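You operate a simulated robot arm through the tools that you are given. There is no shell and no other tool. Be economical: measure what you need, move in short steps, check, and stop when the job is done.

You run a simulated robot arm. Do the job below in one go: nothing can be reset, and whatever is moved stays where it is left.

JOB
Get the white cable clip out of drip tray five.
Fine: it goes in the orange tub; socket six off and plug five in the yellow tub first; push the tray home again; the knob stays at OFF so the tray is cold. Set down upright: cable clip. Where these are worked on the way, their far stop is far enough and under half their travel is too little: drip tray five.

It is judged by the outcome, as a careful person would: the job done as asked, and still so three seconds after it is handed in. It fails if anything else is knocked over, pushed out of place, dropped, spilled or broken.

ROBOT AND FRAMES
A 7-joint arm with a two-finger parallel gripper, fixed in place. Base frame: the origin is at the foot of the arm, x ahead of it, y to its left, z up. Units: m, degrees, N and s.
With the tool pointing down near the work surface it reaches from about 0.18 to 0.62 m from the base axis. Its first joint turns from -66.0 to 66.0 degrees. Payload 1.57 kg.
Tool frame: the origin (TCP) lies between the finger pads and is the grasp point; the fingertips stand 0.03 m ahead of it; z points along the fingers, y is the line along which they close. The gripper opens to 0.11 m. The fingers are 0.024 m wide and 0.012 m thick; the gripper's body (0.048 by 0.112 m) begins 0.078 m behind the TCP.
Orientation is told as [roll, pitch, yaw] about the base's x, y, z axes, in that order, counted from this pose: with the fingers straight down and closing along the base's y, the tool's x points along the base's -x, its y along +y and its z along -z.

CONTROLS
- The arm moves only by the tool jog_arm. Its argument "steps" is a list of rows, each an object (a shift or turn left out is 0, a gripper value left out holds the last) with "delta_rot": the turn, a rotation vector about the tool's x, y, z in degrees, a list of three; "delta_pos": the shift along the tool's x, y, z in cm, a list of three; "hand": the finger opening in cm, from 0 to 11. In form: [{"delta_rot": [ax, ay, az], "delta_pos": [tx, ty, tz], "hand": hand}, ...]. A call has 1 to 20 rows; each row shifts and turns the commanded pose from where the row before left it, along the tool's axes as they then stand. A row lasts 0.2 s, in which the tool goes at most 0.05 m and 8.6 degrees; a call with a longer step from one row to the next is refused whole, and so is a gripper value outside its range. Where a pose cannot be reached the arm comes as near as it can. A force on the tool above 40 N (or 10 N above the force at the start of the call, whichever is more), or a blocked arm, ends the call early, and 0.2 s more pass. The fingers move at their own pace (about 0.108 m/s each) and stop on an object; they squeeze with about 29 N. The grip force told is the motor's: it shows also when the fingers shut on nothing. Time passes only in rows, and 0.2 s behind the last, so rows that do not move let the fingers close. It gives the time, the measured TCP pose, the force on the tool (base axes), the opening and the grip force at its end, in the units of the frame above (readings bear some noise), with the torque about the TCP (base axes, N m) and any sound that the robot's microphone picked up.
- Cameras (640 x 400 px; columns grow to the right, rows downward): "scene" is fixed at [0.1635, -0.3988, 1.3876]; the picture's right is [0.76, -0.65, 0.00], its down [-0.46, -0.54, -0.70] and it looks along [0.46, 0.53, -0.71] (base axes); focal length 309 px, centre (320, 200). "wrist" rides on the gripper at [0.07, 0.016, -0.141] in the tool frame; the picture's right is [-0.23, 0.97, 0.00], its down [-0.86, -0.20, -0.48] and it looks along [-0.47, -0.11, 0.88] (tool axes); focal length 222 px, centre (320, 200). There is no depth. A picture from a camera that has moved, and an enlarged one, comes with that camera's place and axes in the base frame and with its lens.
- grab_frame(camera): a new picture of that camera. No time passes.
- zoom(camera, box): a new picture of the part [left, top, right, bottom] of that camera's present view, enlarged. No time passes.
- hand_in(): hands the job in; it is judged then, once.

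Go step by step. Nothing tells you positions but the pictures and the camera data: compare them with the known pose of the tool, close in by small moves and look again before you grip or let go. The budget is 120 turns and 76 pictures, counting those below and the enlarged ones. Unless the task says otherwise, let go and move clear before handing in, and close with one line.

The tools are called after "Emit:" as name(argument=value, ...) on one line, values as JSON. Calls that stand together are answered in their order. jog_arm: Moves the arm, as the interface text tells. Its arguments: {"type":"object","properties":{"steps":{"type":"array","items":{"type":"object","properties":{"delta_rot":{"type":"array","items":{"type":"number"}},"delta_pos":{"type":"array","items":{"type":"number"}},"hand":{"type":"number"}}}}},"required":["steps"]} The other tools are called the same way: grab_frame (camera) takes a picture; zoom (camera, box) takes an enlarged picture of a part of a camera's view; hand_in () hands the job in.

At the start:

```text
time: 0.0
eef_pos: [0.4163, 0.1432, 0.9506]
orientation: [0.0, 0.0, 0.0]
force: [-0.2, 0.3, 0.3]
moment: [0.05, -0.02, -0.01]
width: 0.1099
finger_force: 0.1
```

scene: 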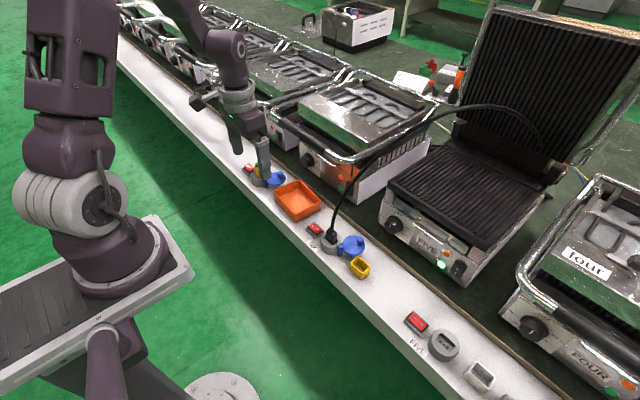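
wrist: 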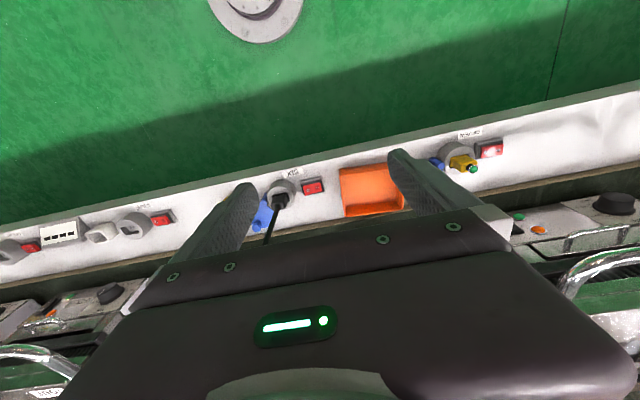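

I see a row of contact grills with a white rail of sockets in front; the open grill labelled FIVE is plugged by a black cable into a socket on the rail. I'll enlarge the relevant parts first.

Emit:
zoom(camera="scene", box=[230, 140, 390, 290])

Emit:
zoom(camera="scene", box=[360, 150, 520, 300])

Emit:
zoom(camera="wrist", box=[220, 130, 420, 250])

```text
2.67 times, centred on (310, 215) of scene
camera zoom: at [0.1635, -0.3988, 1.3876], right [0.76, -0.65, 0.0], down [-0.46, -0.54, -0.7], along [0.46, 0.53, -0.71], focal length 824 px, centre (347, 160)
```

zoom: 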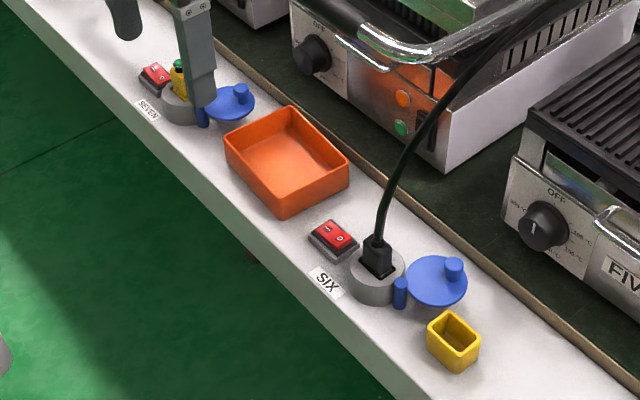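

```text
2.67 times, centred on (440, 225) of scene
camera zoom: at [0.1635, -0.3988, 1.3876], right [0.76, -0.65, 0.0], down [-0.46, -0.54, -0.7], along [0.46, 0.53, -0.71], focal length 824 px, centre (0, 133)
```

zoom: 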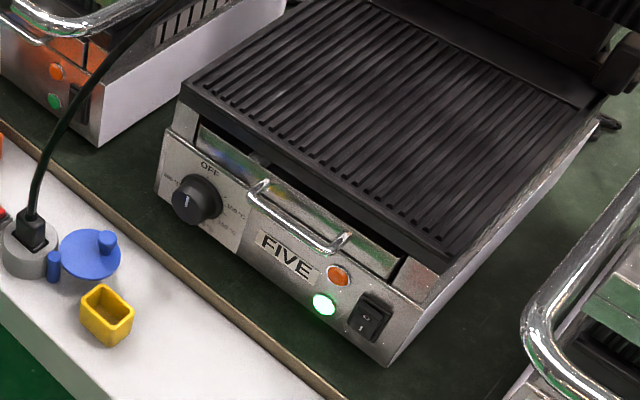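

```text
3.20 times, centred on (320, 190) of wrist
camera zoom: at [0.3475, 0.16, 1.0913], right [0.23, 0.97, 0.0], down [0.86, -0.2, 0.48], along [0.47, -0.11, -0.88], focal length 711 px, centre (320, 232)
```

zoom: 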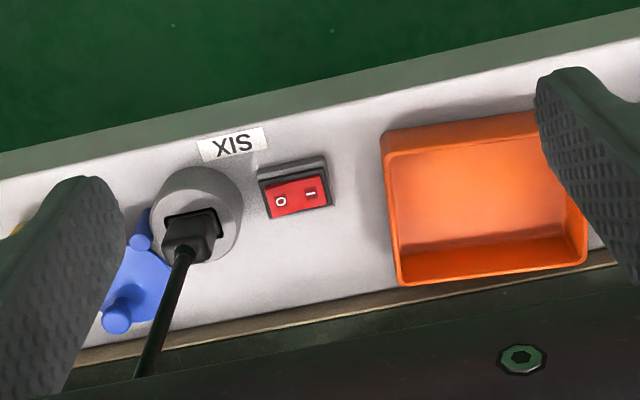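

Triangulating the two views puts socket six's plug near (0.567, 0.013, 0.646) and its switch near (0.566, 0.089, 0.60). The orange tub is near (0.61, 0.235), the yellow tub near (0.565, -0.11), and the tray handle near (0.73, -0.20, 0.745). I'll close the fingers and move over the switch to look closer.

Emit:
jog_arm(steps=[{"delta_pos": [-3, -1, 3], "hand": 0}, {"delta_pos": [-3, -1, 3]}, {"delta_pos": [-3, -1, 3]}, {"delta_pos": [-2, -1, 3]}, {"delta_pos": [-1, -1, 3]}, {"delta_pos": [0, -0.5, 2]}, {"delta_pos": [0, 0, 0]}])

Emit:
grab_frame(camera="wrist")

Emit:
grab_frame(camera="scene")

```text
time: 1.6
eef_pos: [0.5382, 0.0895, 0.7814]
orientation: [0.0, -0.1, 0.0]
force: [0.9, 0.1, 0.0]
moment: [-0.05, -0.02, 0.0]
width: 0.0001
finger_force: 21.8
```

```text
70 pictures are left
camera wrist: at [0.4685, 0.1049, 0.9213], right [0.23, 0.97, 0.0], down [0.85, -0.2, 0.48], along [0.47, -0.11, -0.88], focal length 222 px, centre (320, 200)
```

wrist: 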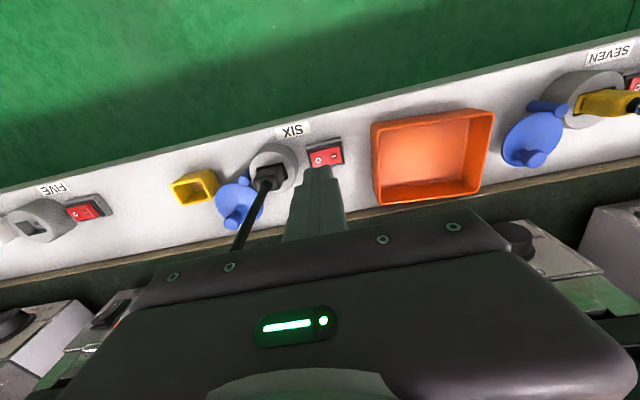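

```text
69 pictures are left
```

scene: 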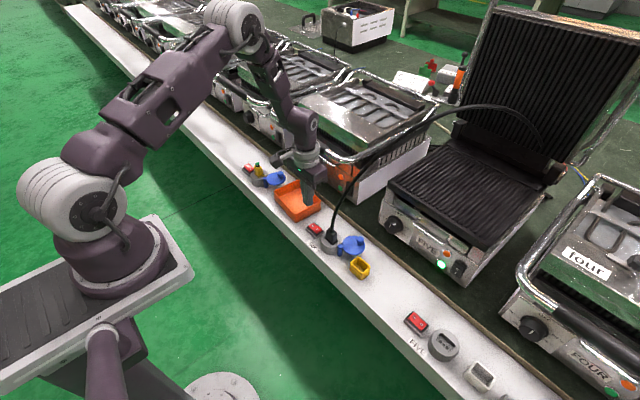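

The fingers are now above and just short of the switch. I'll enlarge it to see which way the rocker stands and to refine its position.

Emit:
zoom(camera="wrist", box=[220, 110, 380, 240])

Emit:
zoom(camera="scene", box=[290, 205, 390, 285])

```text
3.08 times, centred on (300, 175) of wrist
camera zoom: at [0.4685, 0.1049, 0.9213], right [0.23, 0.97, 0.0], down [0.85, -0.2, 0.48], along [0.47, -0.11, -0.88], focal length 684 px, centre (382, 277)
```

zoom: 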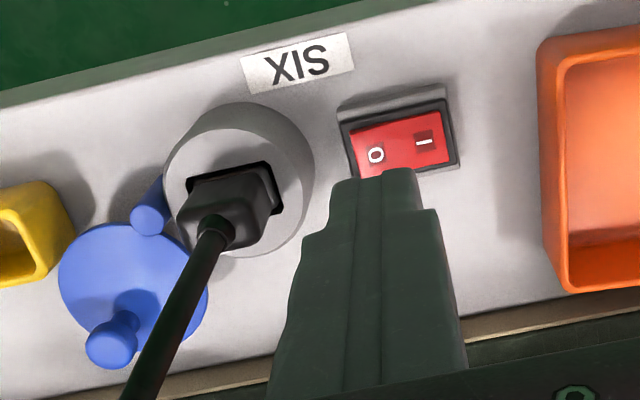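

```text
5.00 times, centred on (340, 245) of scene
camera zoom: at [0.1635, -0.3988, 1.3876], right [0.76, -0.65, 0.0], down [-0.46, -0.54, -0.7], along [0.46, 0.53, -0.71], focal length 1545 px, centre (220, -25)
```

zoom: 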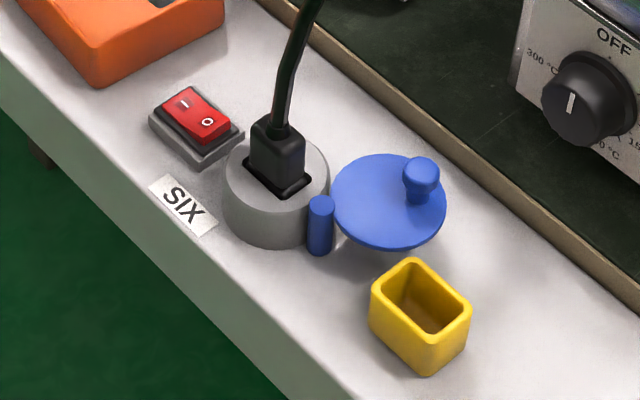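

The rocker's O end stands proud at about (0.568, 0.079, 0.62), so the socket is on. I'll line the closed fingertips up over the O end, descend and press in small steps.

Emit:
jog_arm(steps=[{"delta_pos": [-3, -1.35, 0]}, {"delta_pos": [0, 0, 4]}, {"delta_pos": [0, 0, 4]}, {"delta_pos": [0, 0, 3]}, {"delta_pos": [0, 0, 0]}])

Emit:
zoom(camera="scene", box=[290, 205, 390, 285])

Emit:
zoom(camera="wrist", box=[220, 110, 380, 240])

```text
time: 2.8
eef_pos: [0.5673, 0.0754, 0.6706]
orientation: [0.0, 0.0, 0.0]
force: [0.2, -0.6, -0.2]
moment: [0.01, -0.01, 0.02]
width: 0.0003
finger_force: 21.5
```

```text
5.00 times, centred on (340, 245) of scene
camera zoom: at [0.1635, -0.3988, 1.3876], right [0.76, -0.65, 0.0], down [-0.46, -0.54, -0.7], along [0.46, 0.53, -0.71], focal length 1545 px, centre (220, -25)
```

zoom: 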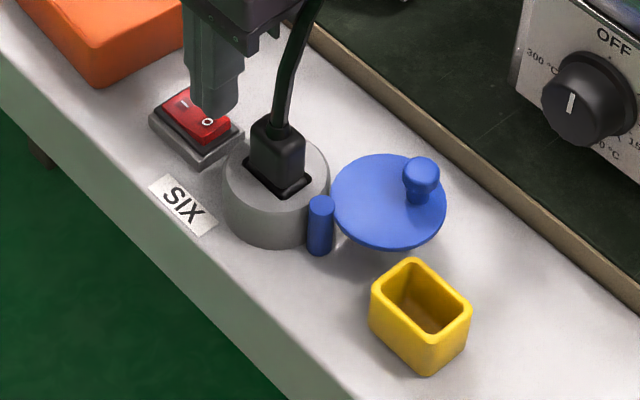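

```text
3.08 times, centred on (300, 175) of wrist
camera zoom: at [0.4975, 0.0916, 0.8112], right [0.23, 0.97, 0.0], down [0.85, -0.2, 0.48], along [0.47, -0.11, -0.88], focal length 684 px, centre (382, 277)
```

zoom: 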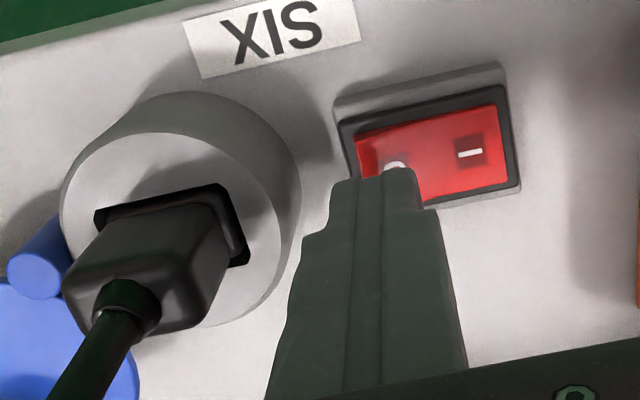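

The fingertips are over the O end. I'll press down in small steps.

Emit:
jog_arm(steps=[{"delta_pos": [0, 0, 0.8]}, {"delta_pos": [0, 0, 0.6]}, {"delta_pos": [0, 0, 0.5]}, {"delta_pos": [0, 0, 0.4]}, {"delta_pos": [0, 0, 0.4]}, {"delta_pos": [0, 0, 0.3]}])

Emit:
zoom(camera="scene", box=[360, 150, 520, 300])

```text
time: 3.8
eef_pos: [0.5675, 0.0758, 0.6496]
orientation: [-0.1, 0.1, 0.0]
force: [-8.8, -0.8, 19.2]
moment: [0.18, 0.23, 0.09]
width: 0.0
finger_force: 21.2
stopped in row 4: the force on the tool passed its limit at 56 N (the readings are from after the stop); the commanded pose is now the measured one
```

```text
2.67 times, centred on (440, 225) of scene
camera zoom: at [0.163, -0.3989, 1.3876], right [0.76, -0.65, 0.0], down [-0.46, -0.54, -0.7], along [0.46, 0.53, -0.71], focal length 824 px, centre (0, 133)
```

zoom: 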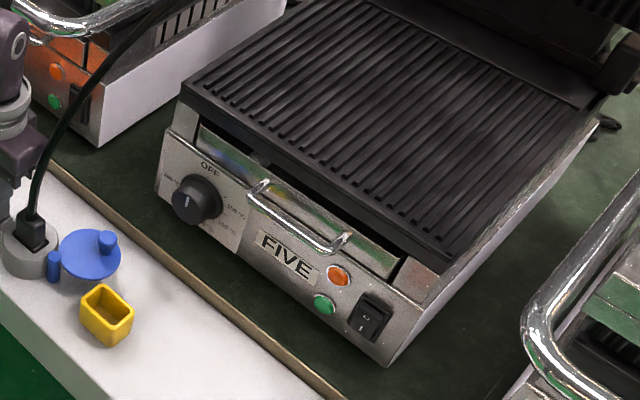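

The grill's green light went out, so socket six is off. The cable rises almost vertically from the plug at about (0.567, 0.011), so I'll back off and tilt the tool to grip the plug from the robot side, keeping the palm off the cable.

Emit:
jog_arm(steps=[{"delta_pos": [0, 0, -4]}, {"delta_pos": [3, 0, -3]}, {"delta_pos": [4, 0, 0]}, {"delta_pos": [4, 0, 0]}, {"delta_pos": [2, -3, 0]}, {"delta_pos": [0, -3.4, 0]}, {"delta_rot": [0, -8.5, 0], "hand": 4.8}, {"delta_rot": [0, -8.5, 0]}, {"delta_rot": [0, -8.5, 0]}, {"delta_rot": [0, -8.5, 0]}, {"delta_rot": [0, -8.5, 0]}, {"delta_rot": [0, -8.5, 0]}, {"delta_rot": [0, -8.5, 0]}, {"delta_rot": [0, -8.5, 0]}, {}])

Emit:
grab_frame(camera="wrist")

Emit:
grab_frame(camera="scene")

```text
time: 7.0
eef_pos: [0.4375, 0.0123, 0.7206]
orientation: [-0.1, -68.0, 0.3]
force: [0.6, -0.5, 0.5]
moment: [0.0, 0.01, -0.01]
width: 0.0479
finger_force: 0.1
```

```text
63 pictures are left
camera wrist: at [0.2804, 0.0274, 0.7087], right [0.08, 0.97, 0.21], down [-0.12, -0.2, 0.97], along [0.99, -0.11, 0.1], focal length 222 px, centre (320, 200)
```

wrist: 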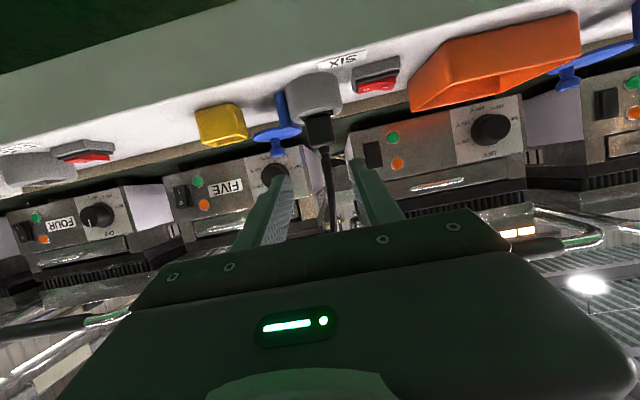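

```text
62 pictures are left
```

scene: 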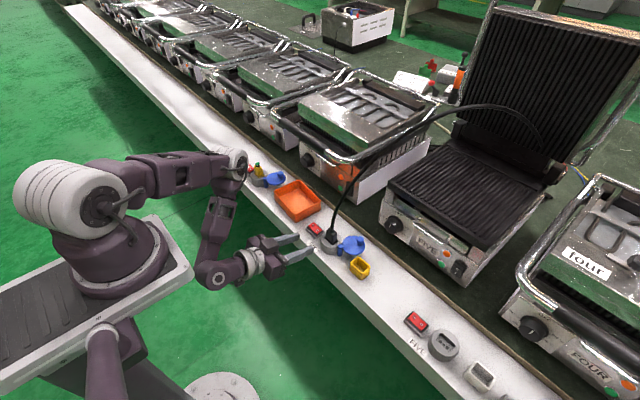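

The tool pitches well from the robot side. I'll enlarge the plug from this low view to measure its height and width.

Emit:
zoom(camera="wrist", box=[240, 50, 400, 180])

Emit:
zoom(camera="scene", box=[270, 205, 390, 285])

```text
3.08 times, centred on (320, 115) of wrist
camera zoom: at [0.2804, 0.0274, 0.7087], right [0.08, 0.97, 0.21], down [-0.12, -0.2, 0.97], along [0.99, -0.11, 0.1], focal length 684 px, centre (320, 462)
```

zoom: 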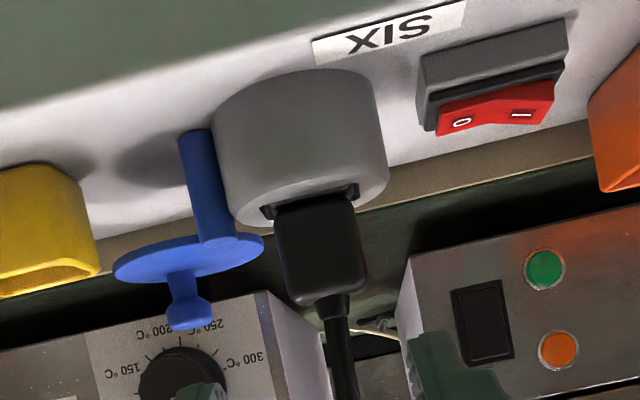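

```text
5.00 times, centred on (330, 245) of scene
camera zoom: at [0.1635, -0.3988, 1.3876], right [0.76, -0.65, 0.0], down [-0.46, -0.54, -0.7], along [0.46, 0.53, -0.71], focal length 1545 px, centre (270, -25)
```

zoom: 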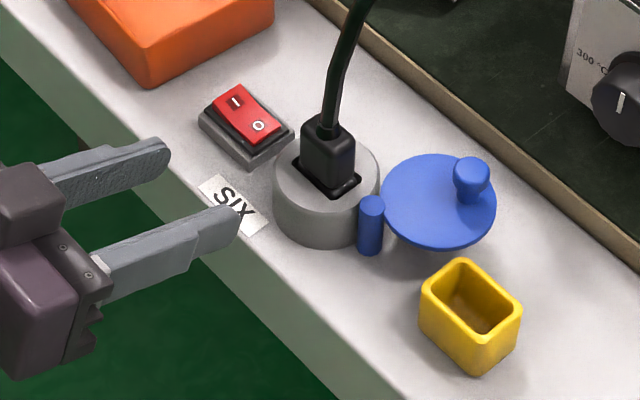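

The plug body spans about y 0.000 to 0.032 and z 0.636 to 0.674. A straight advance along the tool axis takes the open fingers around its upper part.

Emit:
jog_arm(steps=[{"delta_pos": [0, 0.25, 4]}, {"delta_pos": [0.1, 0, 4]}, {"delta_pos": [0.1, 0, 2]}, {}])

Emit:
grab_frame(camera="wrist")

Emit:
zoom(camera="scene", box=[270, 205, 390, 285])

```text
time: 8.0
eef_pos: [0.53, 0.0139, 0.6812]
orientation: [-0.3, -67.9, 0.2]
force: [-0.2, -0.3, -0.1]
moment: [-0.01, -0.01, -0.01]
width: 0.0479
finger_force: 0.1
```

```text
59 pictures are left
camera wrist: at [0.3727, 0.0299, 0.6696], right [0.09, 0.97, 0.21], down [-0.12, -0.2, 0.97], along [0.99, -0.11, 0.1], focal length 222 px, centre (320, 200)
```

wrist: 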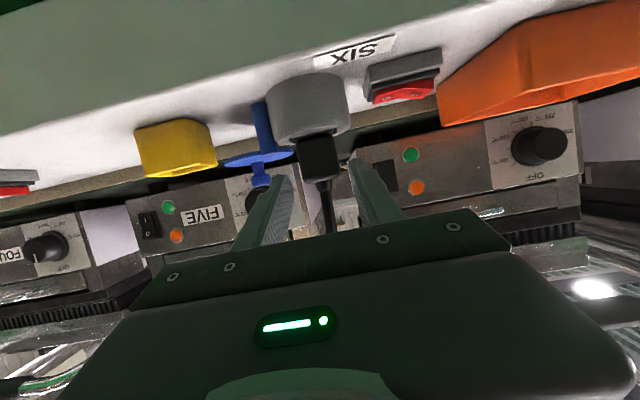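

```text
5.00 times, centred on (330, 245) of scene
camera zoom: at [0.1635, -0.3988, 1.3876], right [0.76, -0.65, 0.0], down [-0.46, -0.54, -0.7], along [0.46, 0.53, -0.71], focal length 1545 px, centre (270, -25)
```

zoom: 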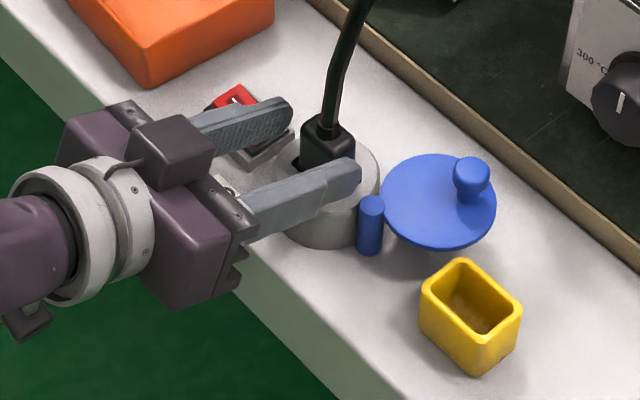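

The plug sits between the finger lines. I'll advance another 2.4 cm and close.

Emit:
jog_arm(steps=[{"delta_pos": [0, 0.1, 1.2]}, {"delta_pos": [0, 0, 1.2]}, {"hand": 2}, {"hand": 2}, {"hand": 2}, {}])

Emit:
zoom(camera="scene", box=[270, 205, 390, 285])

```text
time: 9.4
eef_pos: [0.5503, 0.0147, 0.6732]
orientation: [-0.3, -67.9, 0.2]
force: [1.7, -1.1, 3.6]
moment: [-0.12, -0.11, -0.01]
width: 0.0323
finger_force: 29.0
```

```text
5.00 times, centred on (330, 245) of scene
camera zoom: at [0.1635, -0.3988, 1.3876], right [0.76, -0.65, 0.0], down [-0.46, -0.54, -0.7], along [0.46, 0.53, -0.71], focal length 1545 px, centre (270, -25)
```

zoom: 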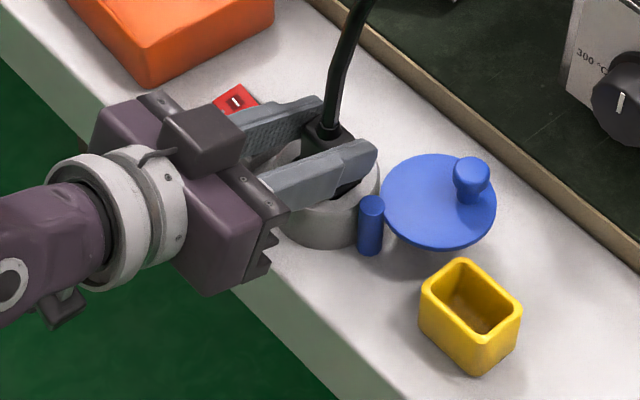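

The plug is gripped at 3.2 cm. I'll draw it straight up out of the socket.

Emit:
jog_arm(steps=[{"delta_pos": [-0.46, 0, -0.19]}, {"delta_pos": [-0.46, 0, -0.19]}, {"delta_pos": [-0.46, 0, -0.19]}, {"delta_pos": [-0.46, 0, -0.19]}, {"delta_pos": [-0.93, 0, -0.375]}, {"delta_pos": [-0.93, 0, -0.375]}, {"delta_pos": [-0.93, 0, -0.375]}, {"delta_pos": [-0.93, 0, -0.375]}, {}])

Emit:
grab_frame(camera="scene")

Emit:
grab_frame(camera="wrist")

```text
time: 11.4
eef_pos: [0.5511, 0.015, 0.7329]
orientation: [-0.2, -67.9, 0.1]
force: [-0.8, -0.2, -1.2]
moment: [0.03, 0.03, -0.02]
width: 0.0324
finger_force: 28.4
```

```text
56 pictures are left
```

scene: 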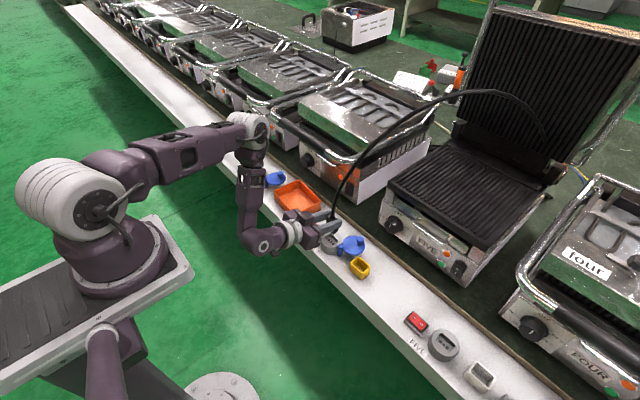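

```text
55 pictures are left
camera wrist: at [0.3945, 0.0309, 0.7205], right [0.09, 0.97, 0.21], down [-0.12, -0.2, 0.97], along [0.99, -0.11, 0.1], focal length 222 px, centre (320, 200)
```

wrist: 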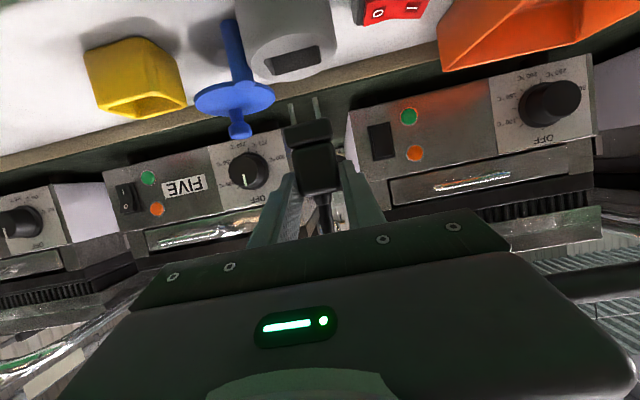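

The plug is clear of the socket and hangs straight, with its pins at about z 0.665. I'll lift another 2 cm and carry it over the yellow tub at about (0.566, -0.108), rim about 0.643.

Emit:
jog_arm(steps=[{"delta_pos": [-1.86, 0, -0.75]}, {"delta_pos": [0, -3, 0]}, {"delta_pos": [0, -3, 0]}, {"delta_pos": [0, -3, 0]}, {"delta_pos": [0, -2.35, 0]}, {"delta_pos": [0, -1, 0]}, {}, {}])

Emit:
zoom(camera="scene", box=[310, 205, 430, 285])

Emit:
zoom(camera="wrist", box=[220, 0, 420, 200])

```text
time: 13.2
eef_pos: [0.5504, -0.109, 0.7524]
orientation: [-0.3, -68.0, 0.2]
force: [0.1, 0.2, -0.3]
moment: [-0.04, 0.0, 0.03]
width: 0.0322
finger_force: 29.0
```

```text
5.00 times, centred on (370, 245) of scene
camera zoom: at [0.1635, -0.3988, 1.3875], right [0.76, -0.65, 0.0], down [-0.46, -0.54, -0.7], along [0.46, 0.53, -0.71], focal length 1545 px, centre (70, -25)
```

zoom: 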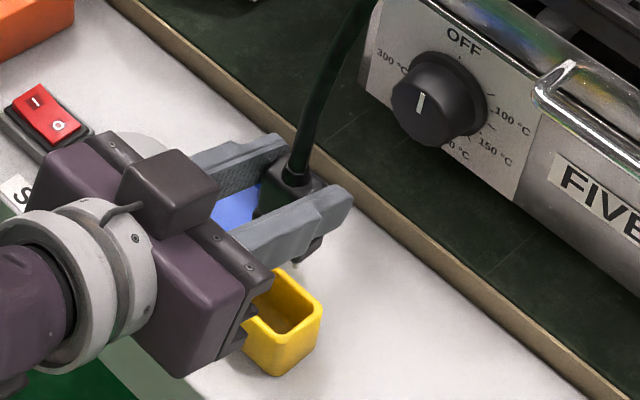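

```text
2.00 times, centred on (320, 100) of wrist
camera zoom: at [0.3944, -0.0926, 0.74], right [0.09, 0.97, 0.21], down [-0.12, -0.2, 0.97], along [0.99, -0.11, 0.1], focal length 444 px, centre (320, 400)
```

zoom: 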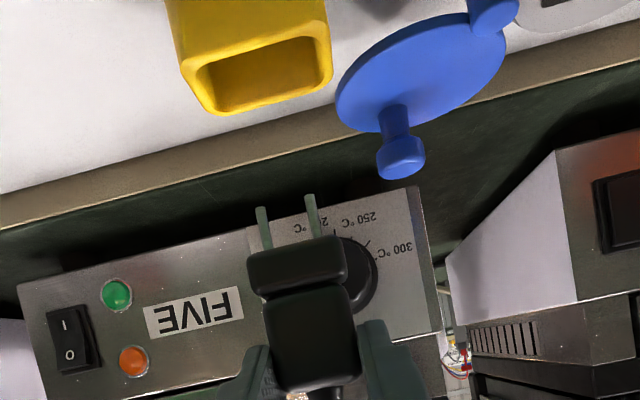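

The plug hangs just above the tub, but the fit looks tight. I'll enlarge to compare the flange with the tub's opening.

Emit:
zoom(camera="wrist", box=[285, 0, 365, 50])

Emit:
zoom(camera="wrist", box=[265, 90, 375, 170])

Emit:
zoom(camera="scene", box=[350, 235, 390, 285])

```text
8.00 times, centred on (325, 25) of wrist
camera zoom: at [0.3944, -0.0926, 0.74], right [0.09, 0.97, 0.21], down [-0.12, -0.2, 0.97], along [0.99, -0.11, 0.1], focal length 1777 px, centre (280, 1600)
```

zoom: 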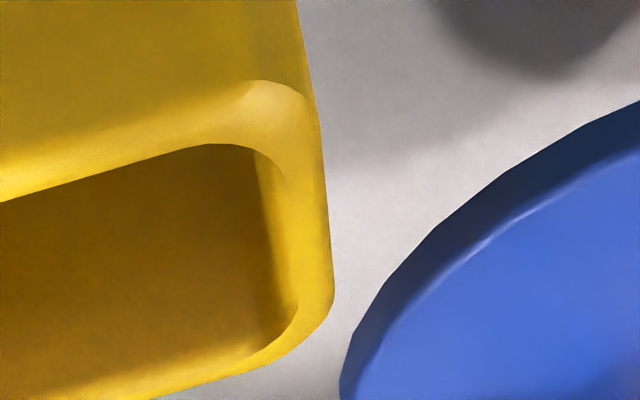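

```text
5.00 times, centred on (320, 130) of wrist
camera zoom: at [0.3944, -0.0926, 0.74], right [0.09, 0.97, 0.21], down [-0.12, -0.2, 0.97], along [0.99, -0.11, 0.1], focal length 1111 px, centre (320, 550)
```

zoom: 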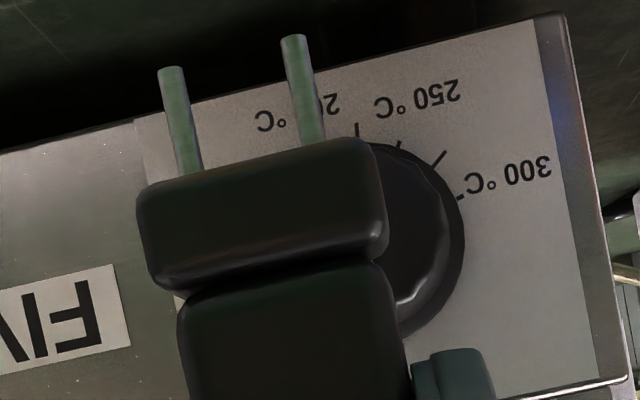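

```text
8.00 times, centred on (370, 260) of scene
camera zoom: at [0.1635, -0.3988, 1.3875], right [0.76, -0.65, 0.0], down [-0.46, -0.54, -0.7], along [0.46, 0.53, -0.71], focal length 2472 px, centre (-80, -280)
```

zoom: 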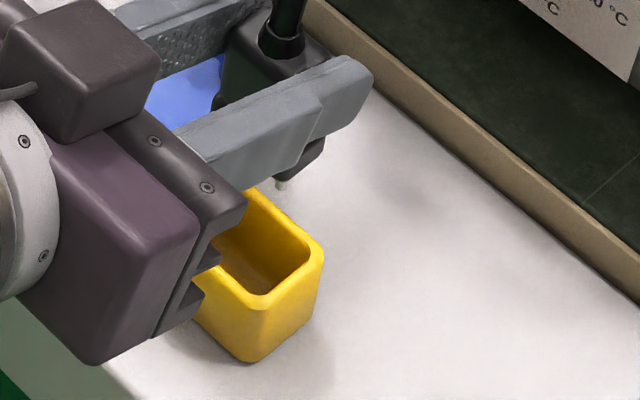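

The plug's flange is about 37 mm wide against roughly 40 mm inside the tub, so it needs about 1 to 2 mm accuracy. I'll shift 3 mm toward +y, lower until the pins are just above the rim, and compare again.

Emit:
jog_arm(steps=[{"delta_pos": [0.93, 0.15, 0.375]}, {"delta_pos": [0.93, 0.15, 0.375]}, {"delta_pos": [0.46, 0, 0.19]}, {}])

Emit:
zoom(camera="wrist", box=[265, 50, 375, 150])

Emit:
zoom(camera="scene", box=[340, 235, 400, 285])

```text
time: 14.2
eef_pos: [0.5516, -0.1063, 0.7271]
orientation: [-0.1, -67.9, 0.2]
force: [0.7, -1.1, -0.7]
moment: [0.02, 0.0, 0.01]
width: 0.0321
finger_force: 29.0
```

```text
4.00 times, centred on (320, 100) of wrist
camera zoom: at [0.3948, -0.0898, 0.715], right [0.09, 0.97, 0.21], down [-0.12, -0.2, 0.97], along [0.99, -0.11, 0.1], focal length 888 px, centre (320, 600)
```

zoom: 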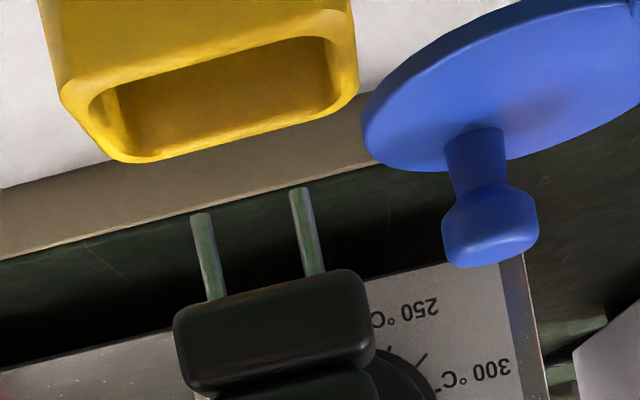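

```text
8.00 times, centred on (370, 260) of scene
camera zoom: at [0.1635, -0.3988, 1.3875], right [0.76, -0.65, 0.0], down [-0.46, -0.54, -0.7], along [0.46, 0.53, -0.71], focal length 2472 px, centre (-80, -280)
```

zoom: 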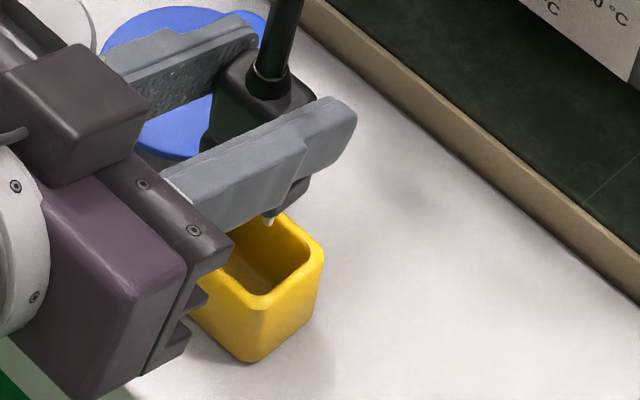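

The pins measure (0.571, -0.106) and the tub centre (0.568, -0.107), so they are aligned to about 2 mm. I'll nudge 1 mm back and lower so the pins enter the tub, then check.

Emit:
jog_arm(steps=[{"delta_pos": [0.5, -0.05, 0.1]}, {"delta_pos": [0.46, 0, 0.19]}, {"delta_pos": [0.46, 0, 0.19]}, {"delta_pos": [0.46, 0, 0.19]}, {"delta_pos": [0.27, 0, 0.11]}, {}])

Emit:
zoom(camera="wrist", box=[265, 70, 375, 170])

Emit:
zoom(camera="scene", box=[340, 235, 400, 285])

```text
time: 15.6
eef_pos: [0.5513, -0.1071, 0.7064]
orientation: [-0.2, -67.9, 0.1]
force: [0.7, 0.0, -1.1]
moment: [0.01, 0.0, 0.01]
width: 0.0323
finger_force: 29.0
```

```text
4.00 times, centred on (320, 120) of wrist
camera zoom: at [0.3939, -0.0904, 0.693], right [0.09, 0.97, 0.21], down [-0.12, -0.2, 0.97], along [0.99, -0.11, 0.1], focal length 888 px, centre (320, 520)
```

zoom: 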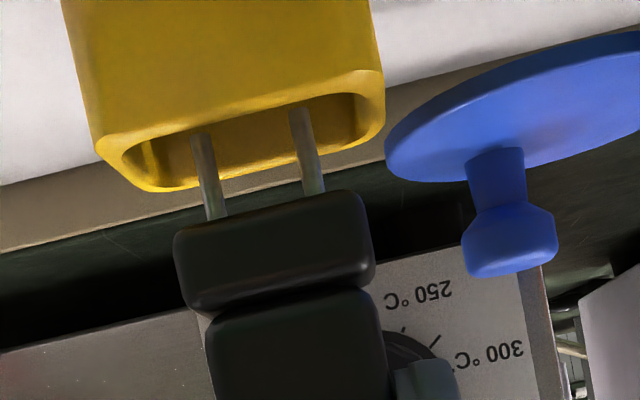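

```text
8.00 times, centred on (370, 260) of scene
camera zoom: at [0.1635, -0.3988, 1.3875], right [0.76, -0.65, 0.0], down [-0.46, -0.54, -0.7], along [0.46, 0.53, -0.71], focal length 2472 px, centre (-80, -280)
```

zoom: 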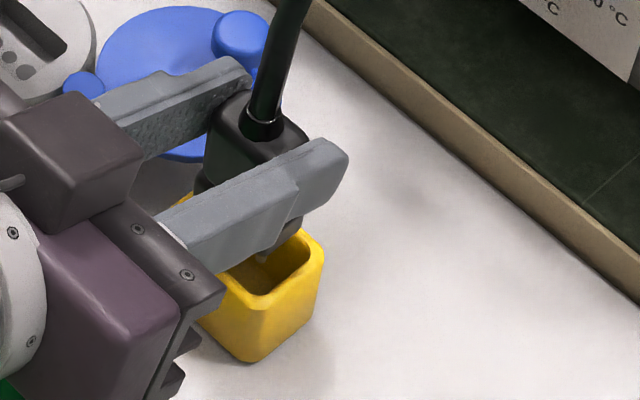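

The pins are entering the opening with a few millimetres of clearance around the flange. I'll shift 1 mm toward -y and lower in small steps until the pins reach the floor.

Emit:
jog_arm(steps=[{"delta_pos": [0.28, -0.1, 0.11]}, {"delta_pos": [0.46, 0, 0.19]}, {"delta_pos": [0.46, 0, 0.19]}, {"delta_pos": [0.28, 0, 0.11]}, {}])

Emit:
zoom(camera="wrist", box=[265, 70, 375, 170])

Emit:
zoom(camera="scene", box=[340, 235, 400, 285])

```text
time: 16.8
eef_pos: [0.5502, -0.1064, 0.6903]
orientation: [-0.2, -67.9, 0.2]
force: [0.2, -0.3, -0.7]
moment: [0.01, 0.05, 0.05]
width: 0.0321
finger_force: 28.9
```

```text
4.00 times, centred on (320, 120) of wrist
camera zoom: at [0.3939, -0.0917, 0.6768], right [0.09, 0.97, 0.21], down [-0.12, -0.2, 0.97], along [0.99, -0.11, 0.1], focal length 888 px, centre (320, 520)
```

zoom: 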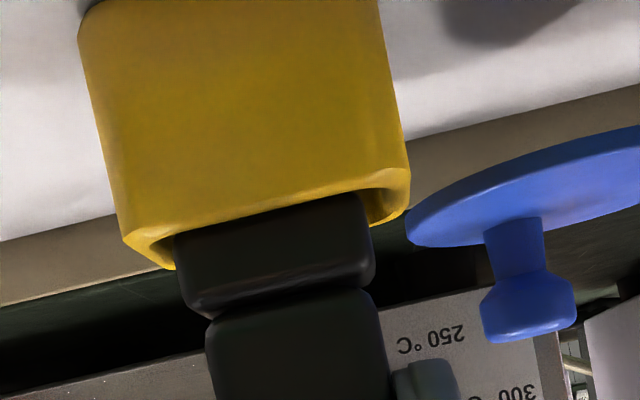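

```text
8.00 times, centred on (370, 260) of scene
camera zoom: at [0.1635, -0.3988, 1.3875], right [0.76, -0.65, 0.0], down [-0.46, -0.54, -0.7], along [0.46, 0.53, -0.71], focal length 2472 px, centre (-80, -280)
```

zoom: 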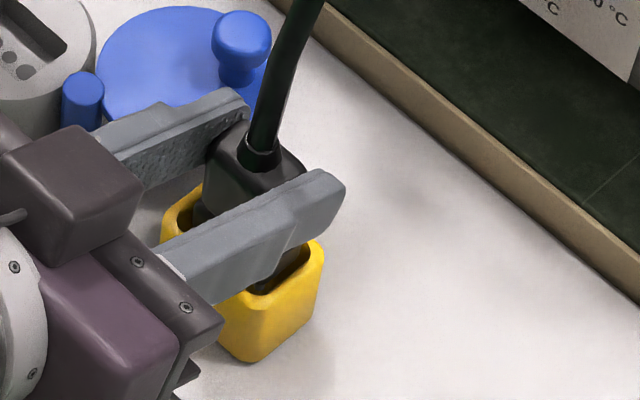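

The flange is just starting into the tub, centred and with no contact force. I'll continue down gently.

Emit:
jog_arm(steps=[{"delta_pos": [0.28, -0.05, 0.11]}, {"delta_pos": [0.28, 0, 0.11]}, {"delta_pos": [0.28, 0, 0.11]}, {"delta_pos": [0.28, 0, 0.11]}, {"delta_pos": [0.19, 0, 0.07]}, {}])

Emit:
zoom(camera="scene", box=[340, 235, 400, 285])

```text
time: 18.2
eef_pos: [0.5494, -0.1077, 0.675]
orientation: [-0.2, -68.0, 0.3]
force: [-0.2, -0.3, -1.3]
moment: [0.01, 0.0, 0.0]
width: 0.0324
finger_force: 29.3
```

```text
8.00 times, centred on (370, 260) of scene
camera zoom: at [0.1635, -0.3988, 1.3875], right [0.76, -0.65, 0.0], down [-0.46, -0.54, -0.7], along [0.46, 0.53, -0.71], focal length 2472 px, centre (-80, -280)
```

zoom: 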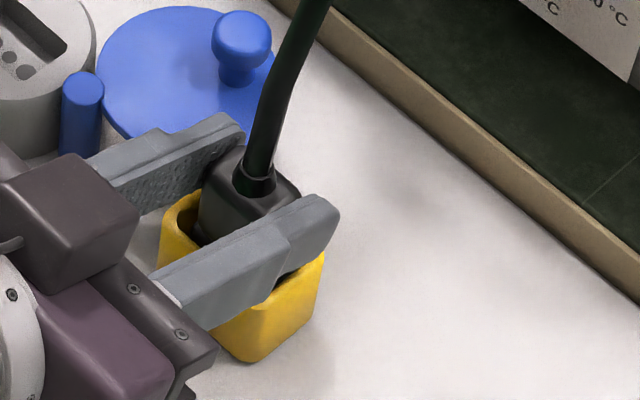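

The flange is in the tub with no contact yet. I'll lower up to 0.8 cm more, then release and check.

Emit:
jog_arm(steps=[{"delta_pos": [0.28, 0, 0.11]}, {"delta_pos": [0.28, 0, 0.11]}, {"delta_pos": [0.19, 0, 0.07]}, {}, {"hand": 4.8}, {"hand": 4.8}, {}])

Emit:
zoom(camera="scene", box=[340, 235, 400, 285])

```text
time: 19.8
eef_pos: [0.5513, -0.1072, 0.668]
orientation: [-0.2, -67.8, 0.2]
force: [0.6, -0.1, -0.4]
moment: [0.0, 0.0, 0.0]
width: 0.048
finger_force: 0.1
```

```text
8.00 times, centred on (370, 260) of scene
camera zoom: at [0.1635, -0.3988, 1.3876], right [0.76, -0.65, 0.0], down [-0.46, -0.54, -0.7], along [0.46, 0.53, -0.71], focal length 2472 px, centre (-80, -280)
```

zoom: 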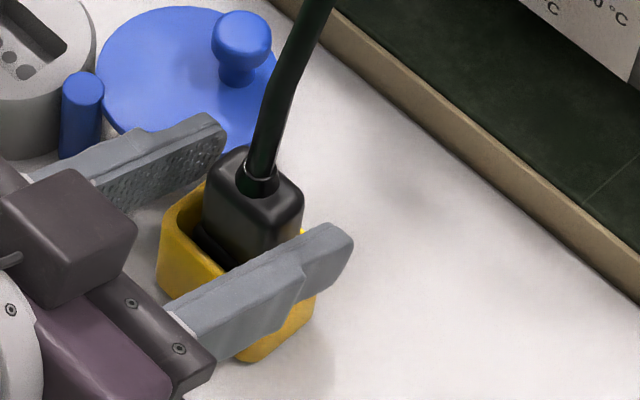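

The plug is standing in the yellow tub and released. I'll back out along the tool axis and look at the whole scene and the tray handle.

Emit:
jog_arm(steps=[{"delta_pos": [0, 0, -2]}, {"delta_pos": [0, 0, -3]}, {"delta_pos": [0, 0, -4]}, {"delta_pos": [0, 0, -4]}, {"delta_pos": [0, -4, 0]}, {"delta_pos": [0, -4, 0]}, {"delta_pos": [0, -3, 0]}, {}])

Emit:
grab_frame(camera="scene")

Emit:
grab_frame(camera="wrist")

```text
time: 21.6
eef_pos: [0.4304, -0.2177, 0.7157]
orientation: [-0.2, -67.9, 0.2]
force: [0.6, 0.0, -0.4]
moment: [-0.04, -0.01, 0.02]
width: 0.0481
finger_force: 0.0
```

```text
41 pictures are left
```

scene: 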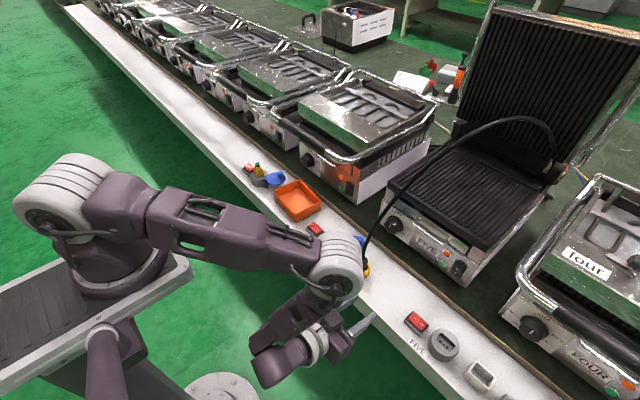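

```text
40 pictures are left
camera wrist: at [0.2727, -0.2017, 0.7037], right [0.09, 0.97, 0.21], down [-0.12, -0.2, 0.97], along [0.99, -0.11, 0.1], focal length 222 px, centre (320, 200)
```

wrist: 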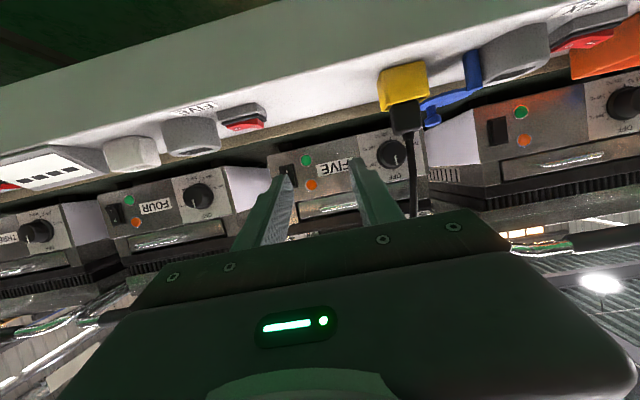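

The plug stays put, and the cable now rises from the tub in the plane y ≈ -0.10, at about x = 0.60 for z = 0.745. I'll zoom on the tray handle from this low view.

Emit:
zoom(camera="wrist", box=[240, 120, 440, 245])

Emit:
zoom(camera="scene", box=[380, 190, 480, 280])

```text
3.20 times, centred on (340, 182) of wrist
camera zoom: at [0.2727, -0.2017, 0.7037], right [0.09, 0.97, 0.21], down [-0.12, -0.2, 0.97], along [0.99, -0.11, 0.1], focal length 711 px, centre (256, 256)
```

zoom: 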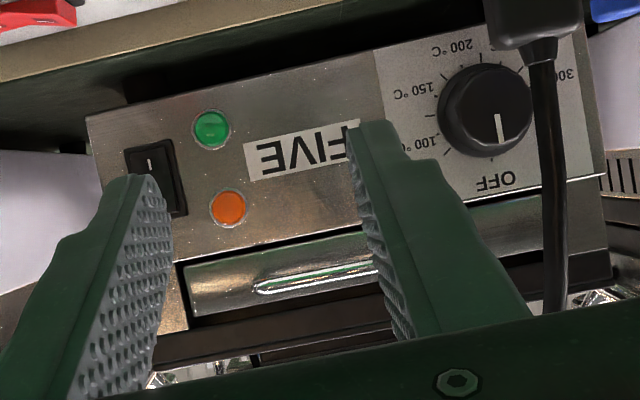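

```text
4.44 times, centred on (430, 235) of scene
camera zoom: at [0.1635, -0.3989, 1.3876], right [0.76, -0.65, 0.0], down [-0.46, -0.54, -0.7], along [0.46, 0.53, -0.71], focal length 1373 px, centre (-169, 44)
```

zoom: 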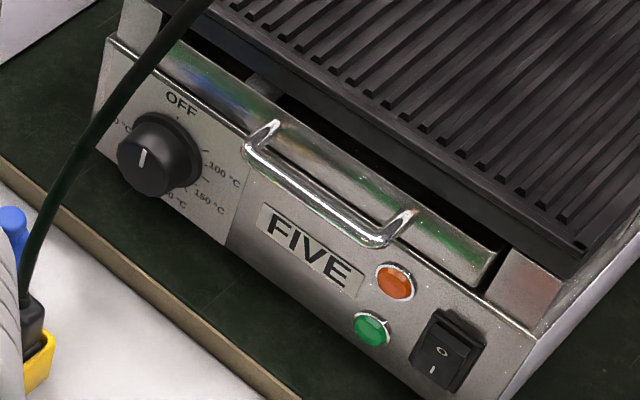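

The handle bar measures x ≈ 0.70, z ≈ 0.766, y from -0.165 to -0.25, with the tray front about 2.3 cm behind it. I'll level the tool, roll it 90° so the fingers close vertically with the camera on the -y side away from the cable, and move to bar height.

Emit:
jog_arm(steps=[{"delta_pos": [-2.3, 0, -0.93], "hand": 3.4}, {"delta_pos": [-2.3, 0, -0.93]}, {"delta_rot": [0, -7.3, 0]}, {"delta_rot": [0, -7.3, 0]}, {"delta_rot": [0, -7.3, 0]}, {"delta_rot": [0, 0, -8.2]}, {"delta_rot": [0, 0, -8.2]}, {"delta_rot": [0, 0, -8.2]}, {"delta_rot": [0, 0, -8.2]}, {"delta_rot": [0, 0, -8.2]}, {"delta_rot": [0, 0, -8.2]}, {"delta_rot": [0, 0, -8.2]}, {"delta_rot": [0, 0, -8.2]}, {"delta_rot": [0, 0, -8.2]}, {"delta_rot": [0, 0, -8.2]}, {"delta_rot": [0, 0, -8]}, {}])

Emit:
grab_frame(camera="wrist")

Emit:
grab_frame(camera="scene")

```text
time: 25.2
eef_pos: [0.4291, -0.2177, 0.7652]
orientation: [-89.9, 0.1, 90.0]
force: [-0.2, -0.2, -0.3]
moment: [-0.02, 0.0, -0.02]
width: 0.0342
finger_force: 0.0
```

```text
37 pictures are left
camera wrist: at [0.2889, -0.2874, 0.7494], right [0.0, 0.22, -0.97], down [-0.48, 0.86, 0.2], along [0.88, 0.47, 0.1], focal length 222 px, centre (320, 200)
```

wrist: 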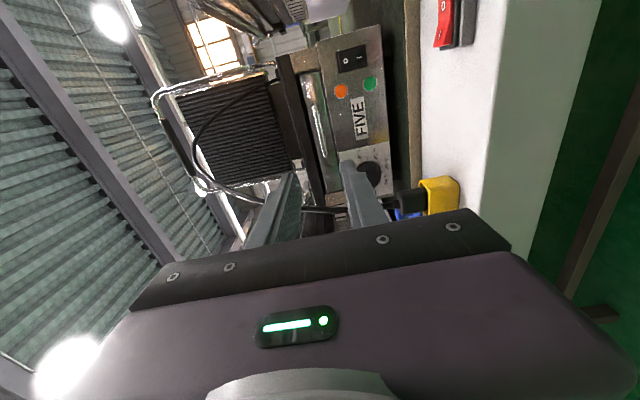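

```text
36 pictures are left
```

scene: 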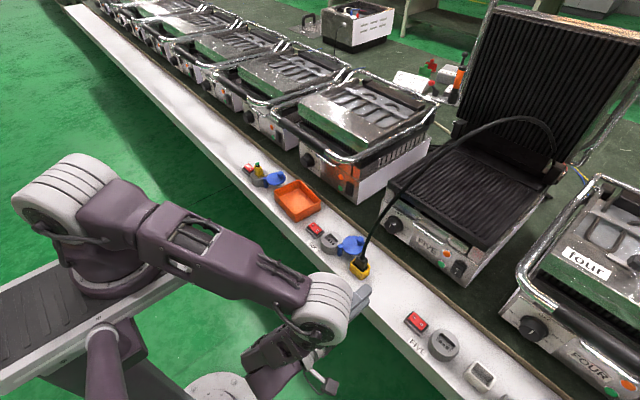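

The tool is level and rolled, at bar height. I'll advance to x ≈ 0.64 and look again before enclosing the bar.

Emit:
jog_arm(steps=[{"delta_pos": [0, 0, 4]}, {"delta_pos": [0, 0, 4]}, {"delta_pos": [0, 0, 4]}, {"delta_pos": [0, 0, 4]}, {"delta_pos": [0, 0, 4]}, {"delta_pos": [0, 0, 1]}, {}])

Emit:
grab_frame(camera="wrist")

Emit:
grab_frame(camera="scene")

```text
time: 26.8
eef_pos: [0.6417, -0.2175, 0.7642]
orientation: [-89.9, 0.0, 89.9]
force: [0.1, -1.1, 0.2]
moment: [0.02, -0.03, 0.0]
width: 0.0339
finger_force: 0.0
```

```text
35 pictures are left
camera wrist: at [0.4996, -0.2869, 0.7475], right [0.0, 0.23, -0.97], down [-0.48, 0.86, 0.2], along [0.88, 0.47, 0.1], focal length 222 px, centre (320, 200)
```

wrist: 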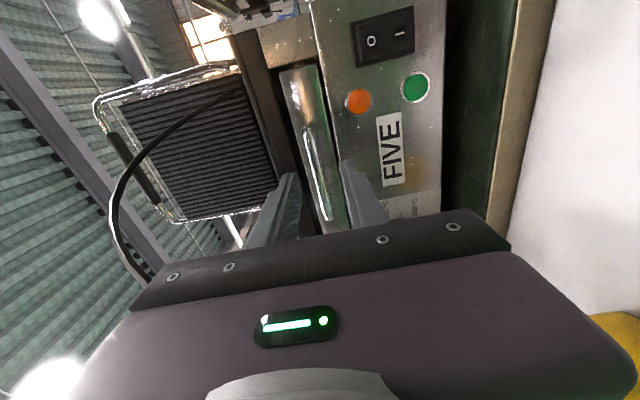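

```text
34 pictures are left
```

scene: 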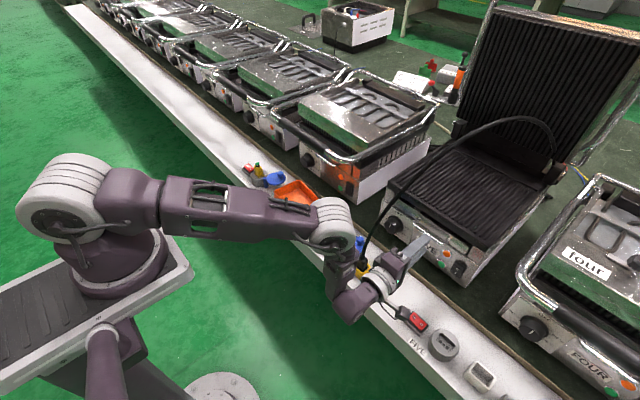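

The gripper is just short of the handle and the cable is undisturbed. I'll zoom to check the bar's height between the fingertips.

Emit:
zoom(camera="wrist", box=[250, 60, 410, 240])

Emit:
zoom(camera="scene", box=[360, 200, 480, 290])

```text
2.22 times, centred on (330, 150) of wrist
camera zoom: at [0.4996, -0.2869, 0.7475], right [0.0, 0.23, -0.97], down [-0.48, 0.86, 0.2], along [0.88, 0.47, 0.1], focal length 494 px, centre (298, 311)
```

zoom: 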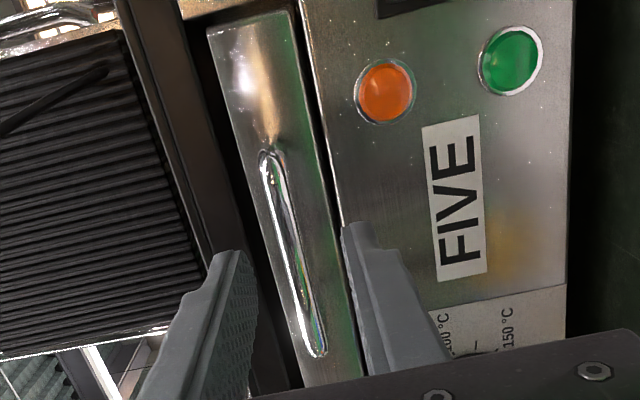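

```text
4.44 times, centred on (420, 245) of scene
camera zoom: at [0.1635, -0.3988, 1.3876], right [0.76, -0.65, 0.0], down [-0.46, -0.54, -0.7], along [0.46, 0.53, -0.71], focal length 1373 px, centre (-124, 0)
```

zoom: 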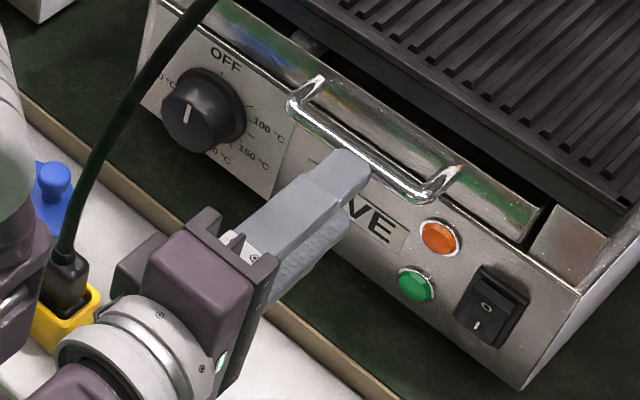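

The bar crosses at z ≈ 0.766, centred between the fingers. I'll advance 4.6 cm and close on it.

Emit:
jog_arm(steps=[{"delta_pos": [0, -0.1, 1.6]}, {"delta_pos": [0, 0, 1.5]}, {"delta_pos": [0, 0, 1.5]}, {"hand": 0}, {"hand": 0}, {}])

Emit:
zoom(camera="scene", box=[360, 200, 480, 290])

```text
time: 28.2
eef_pos: [0.6873, -0.2189, 0.7667]
orientation: [-89.9, 0.1, 90.0]
force: [-3.5, 0.5, 16.3]
moment: [0.12, -0.11, -0.08]
width: 0.0107
finger_force: 28.3
```

```text
4.44 times, centred on (420, 245) of scene
camera zoom: at [0.1631, -0.3987, 1.3876], right [0.76, -0.65, 0.0], down [-0.46, -0.54, -0.7], along [0.46, 0.53, -0.71], focal length 1373 px, centre (-124, 0)
```

zoom: 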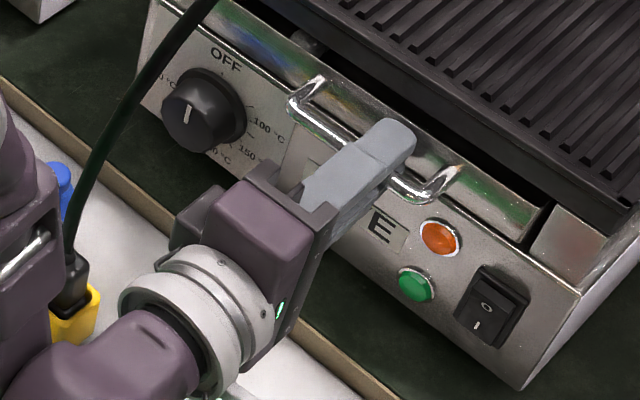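

The bar is gripped at 1.07 cm with a slight upward load, so I'll relax that by 2 mm and pull slowly.

Emit:
jog_arm(steps=[{"delta_pos": [0, -0.2, 0]}, {"delta_pos": [0, 0, -0.6]}, {"delta_pos": [0, 0, -0.8]}, {"delta_pos": [0, 0, -1]}, {"delta_pos": [0, 0, -1]}, {"delta_pos": [0, 0, -1]}, {"delta_pos": [0, 0, -1]}, {"delta_pos": [0, 0, -1]}, {"delta_pos": [0, 0, -1]}, {}])

Emit:
grab_frame(camera="scene")

```text
time: 30.4
eef_pos: [0.613, -0.2154, 0.7667]
orientation: [-89.6, 0.1, 90.3]
force: [23.1, 8.3, -17.7]
moment: [0.01, 0.26, 0.2]
width: 0.0106
finger_force: 28.6
```

```text
30 pictures are left
```

scene: 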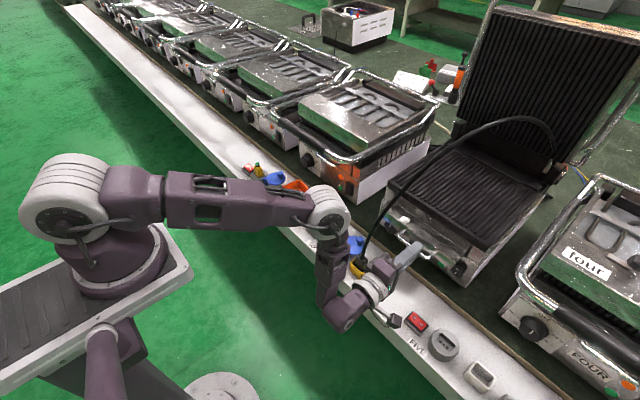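

The tray has come out about 7.4 cm and something white shows inside at the back. I'll look closer before pulling further.

Emit:
zoom(camera="scene", box=[350, 180, 470, 280])

```text
4.00 times, centred on (410, 230) of scene
camera zoom: at [0.1644, -0.3987, 1.3875], right [0.76, -0.65, 0.0], down [-0.46, -0.54, -0.7], along [0.46, 0.53, -0.71], focal length 1236 px, centre (-40, 80)
```

zoom: 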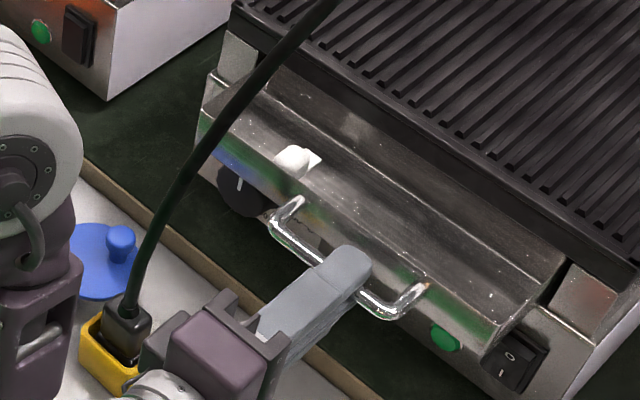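

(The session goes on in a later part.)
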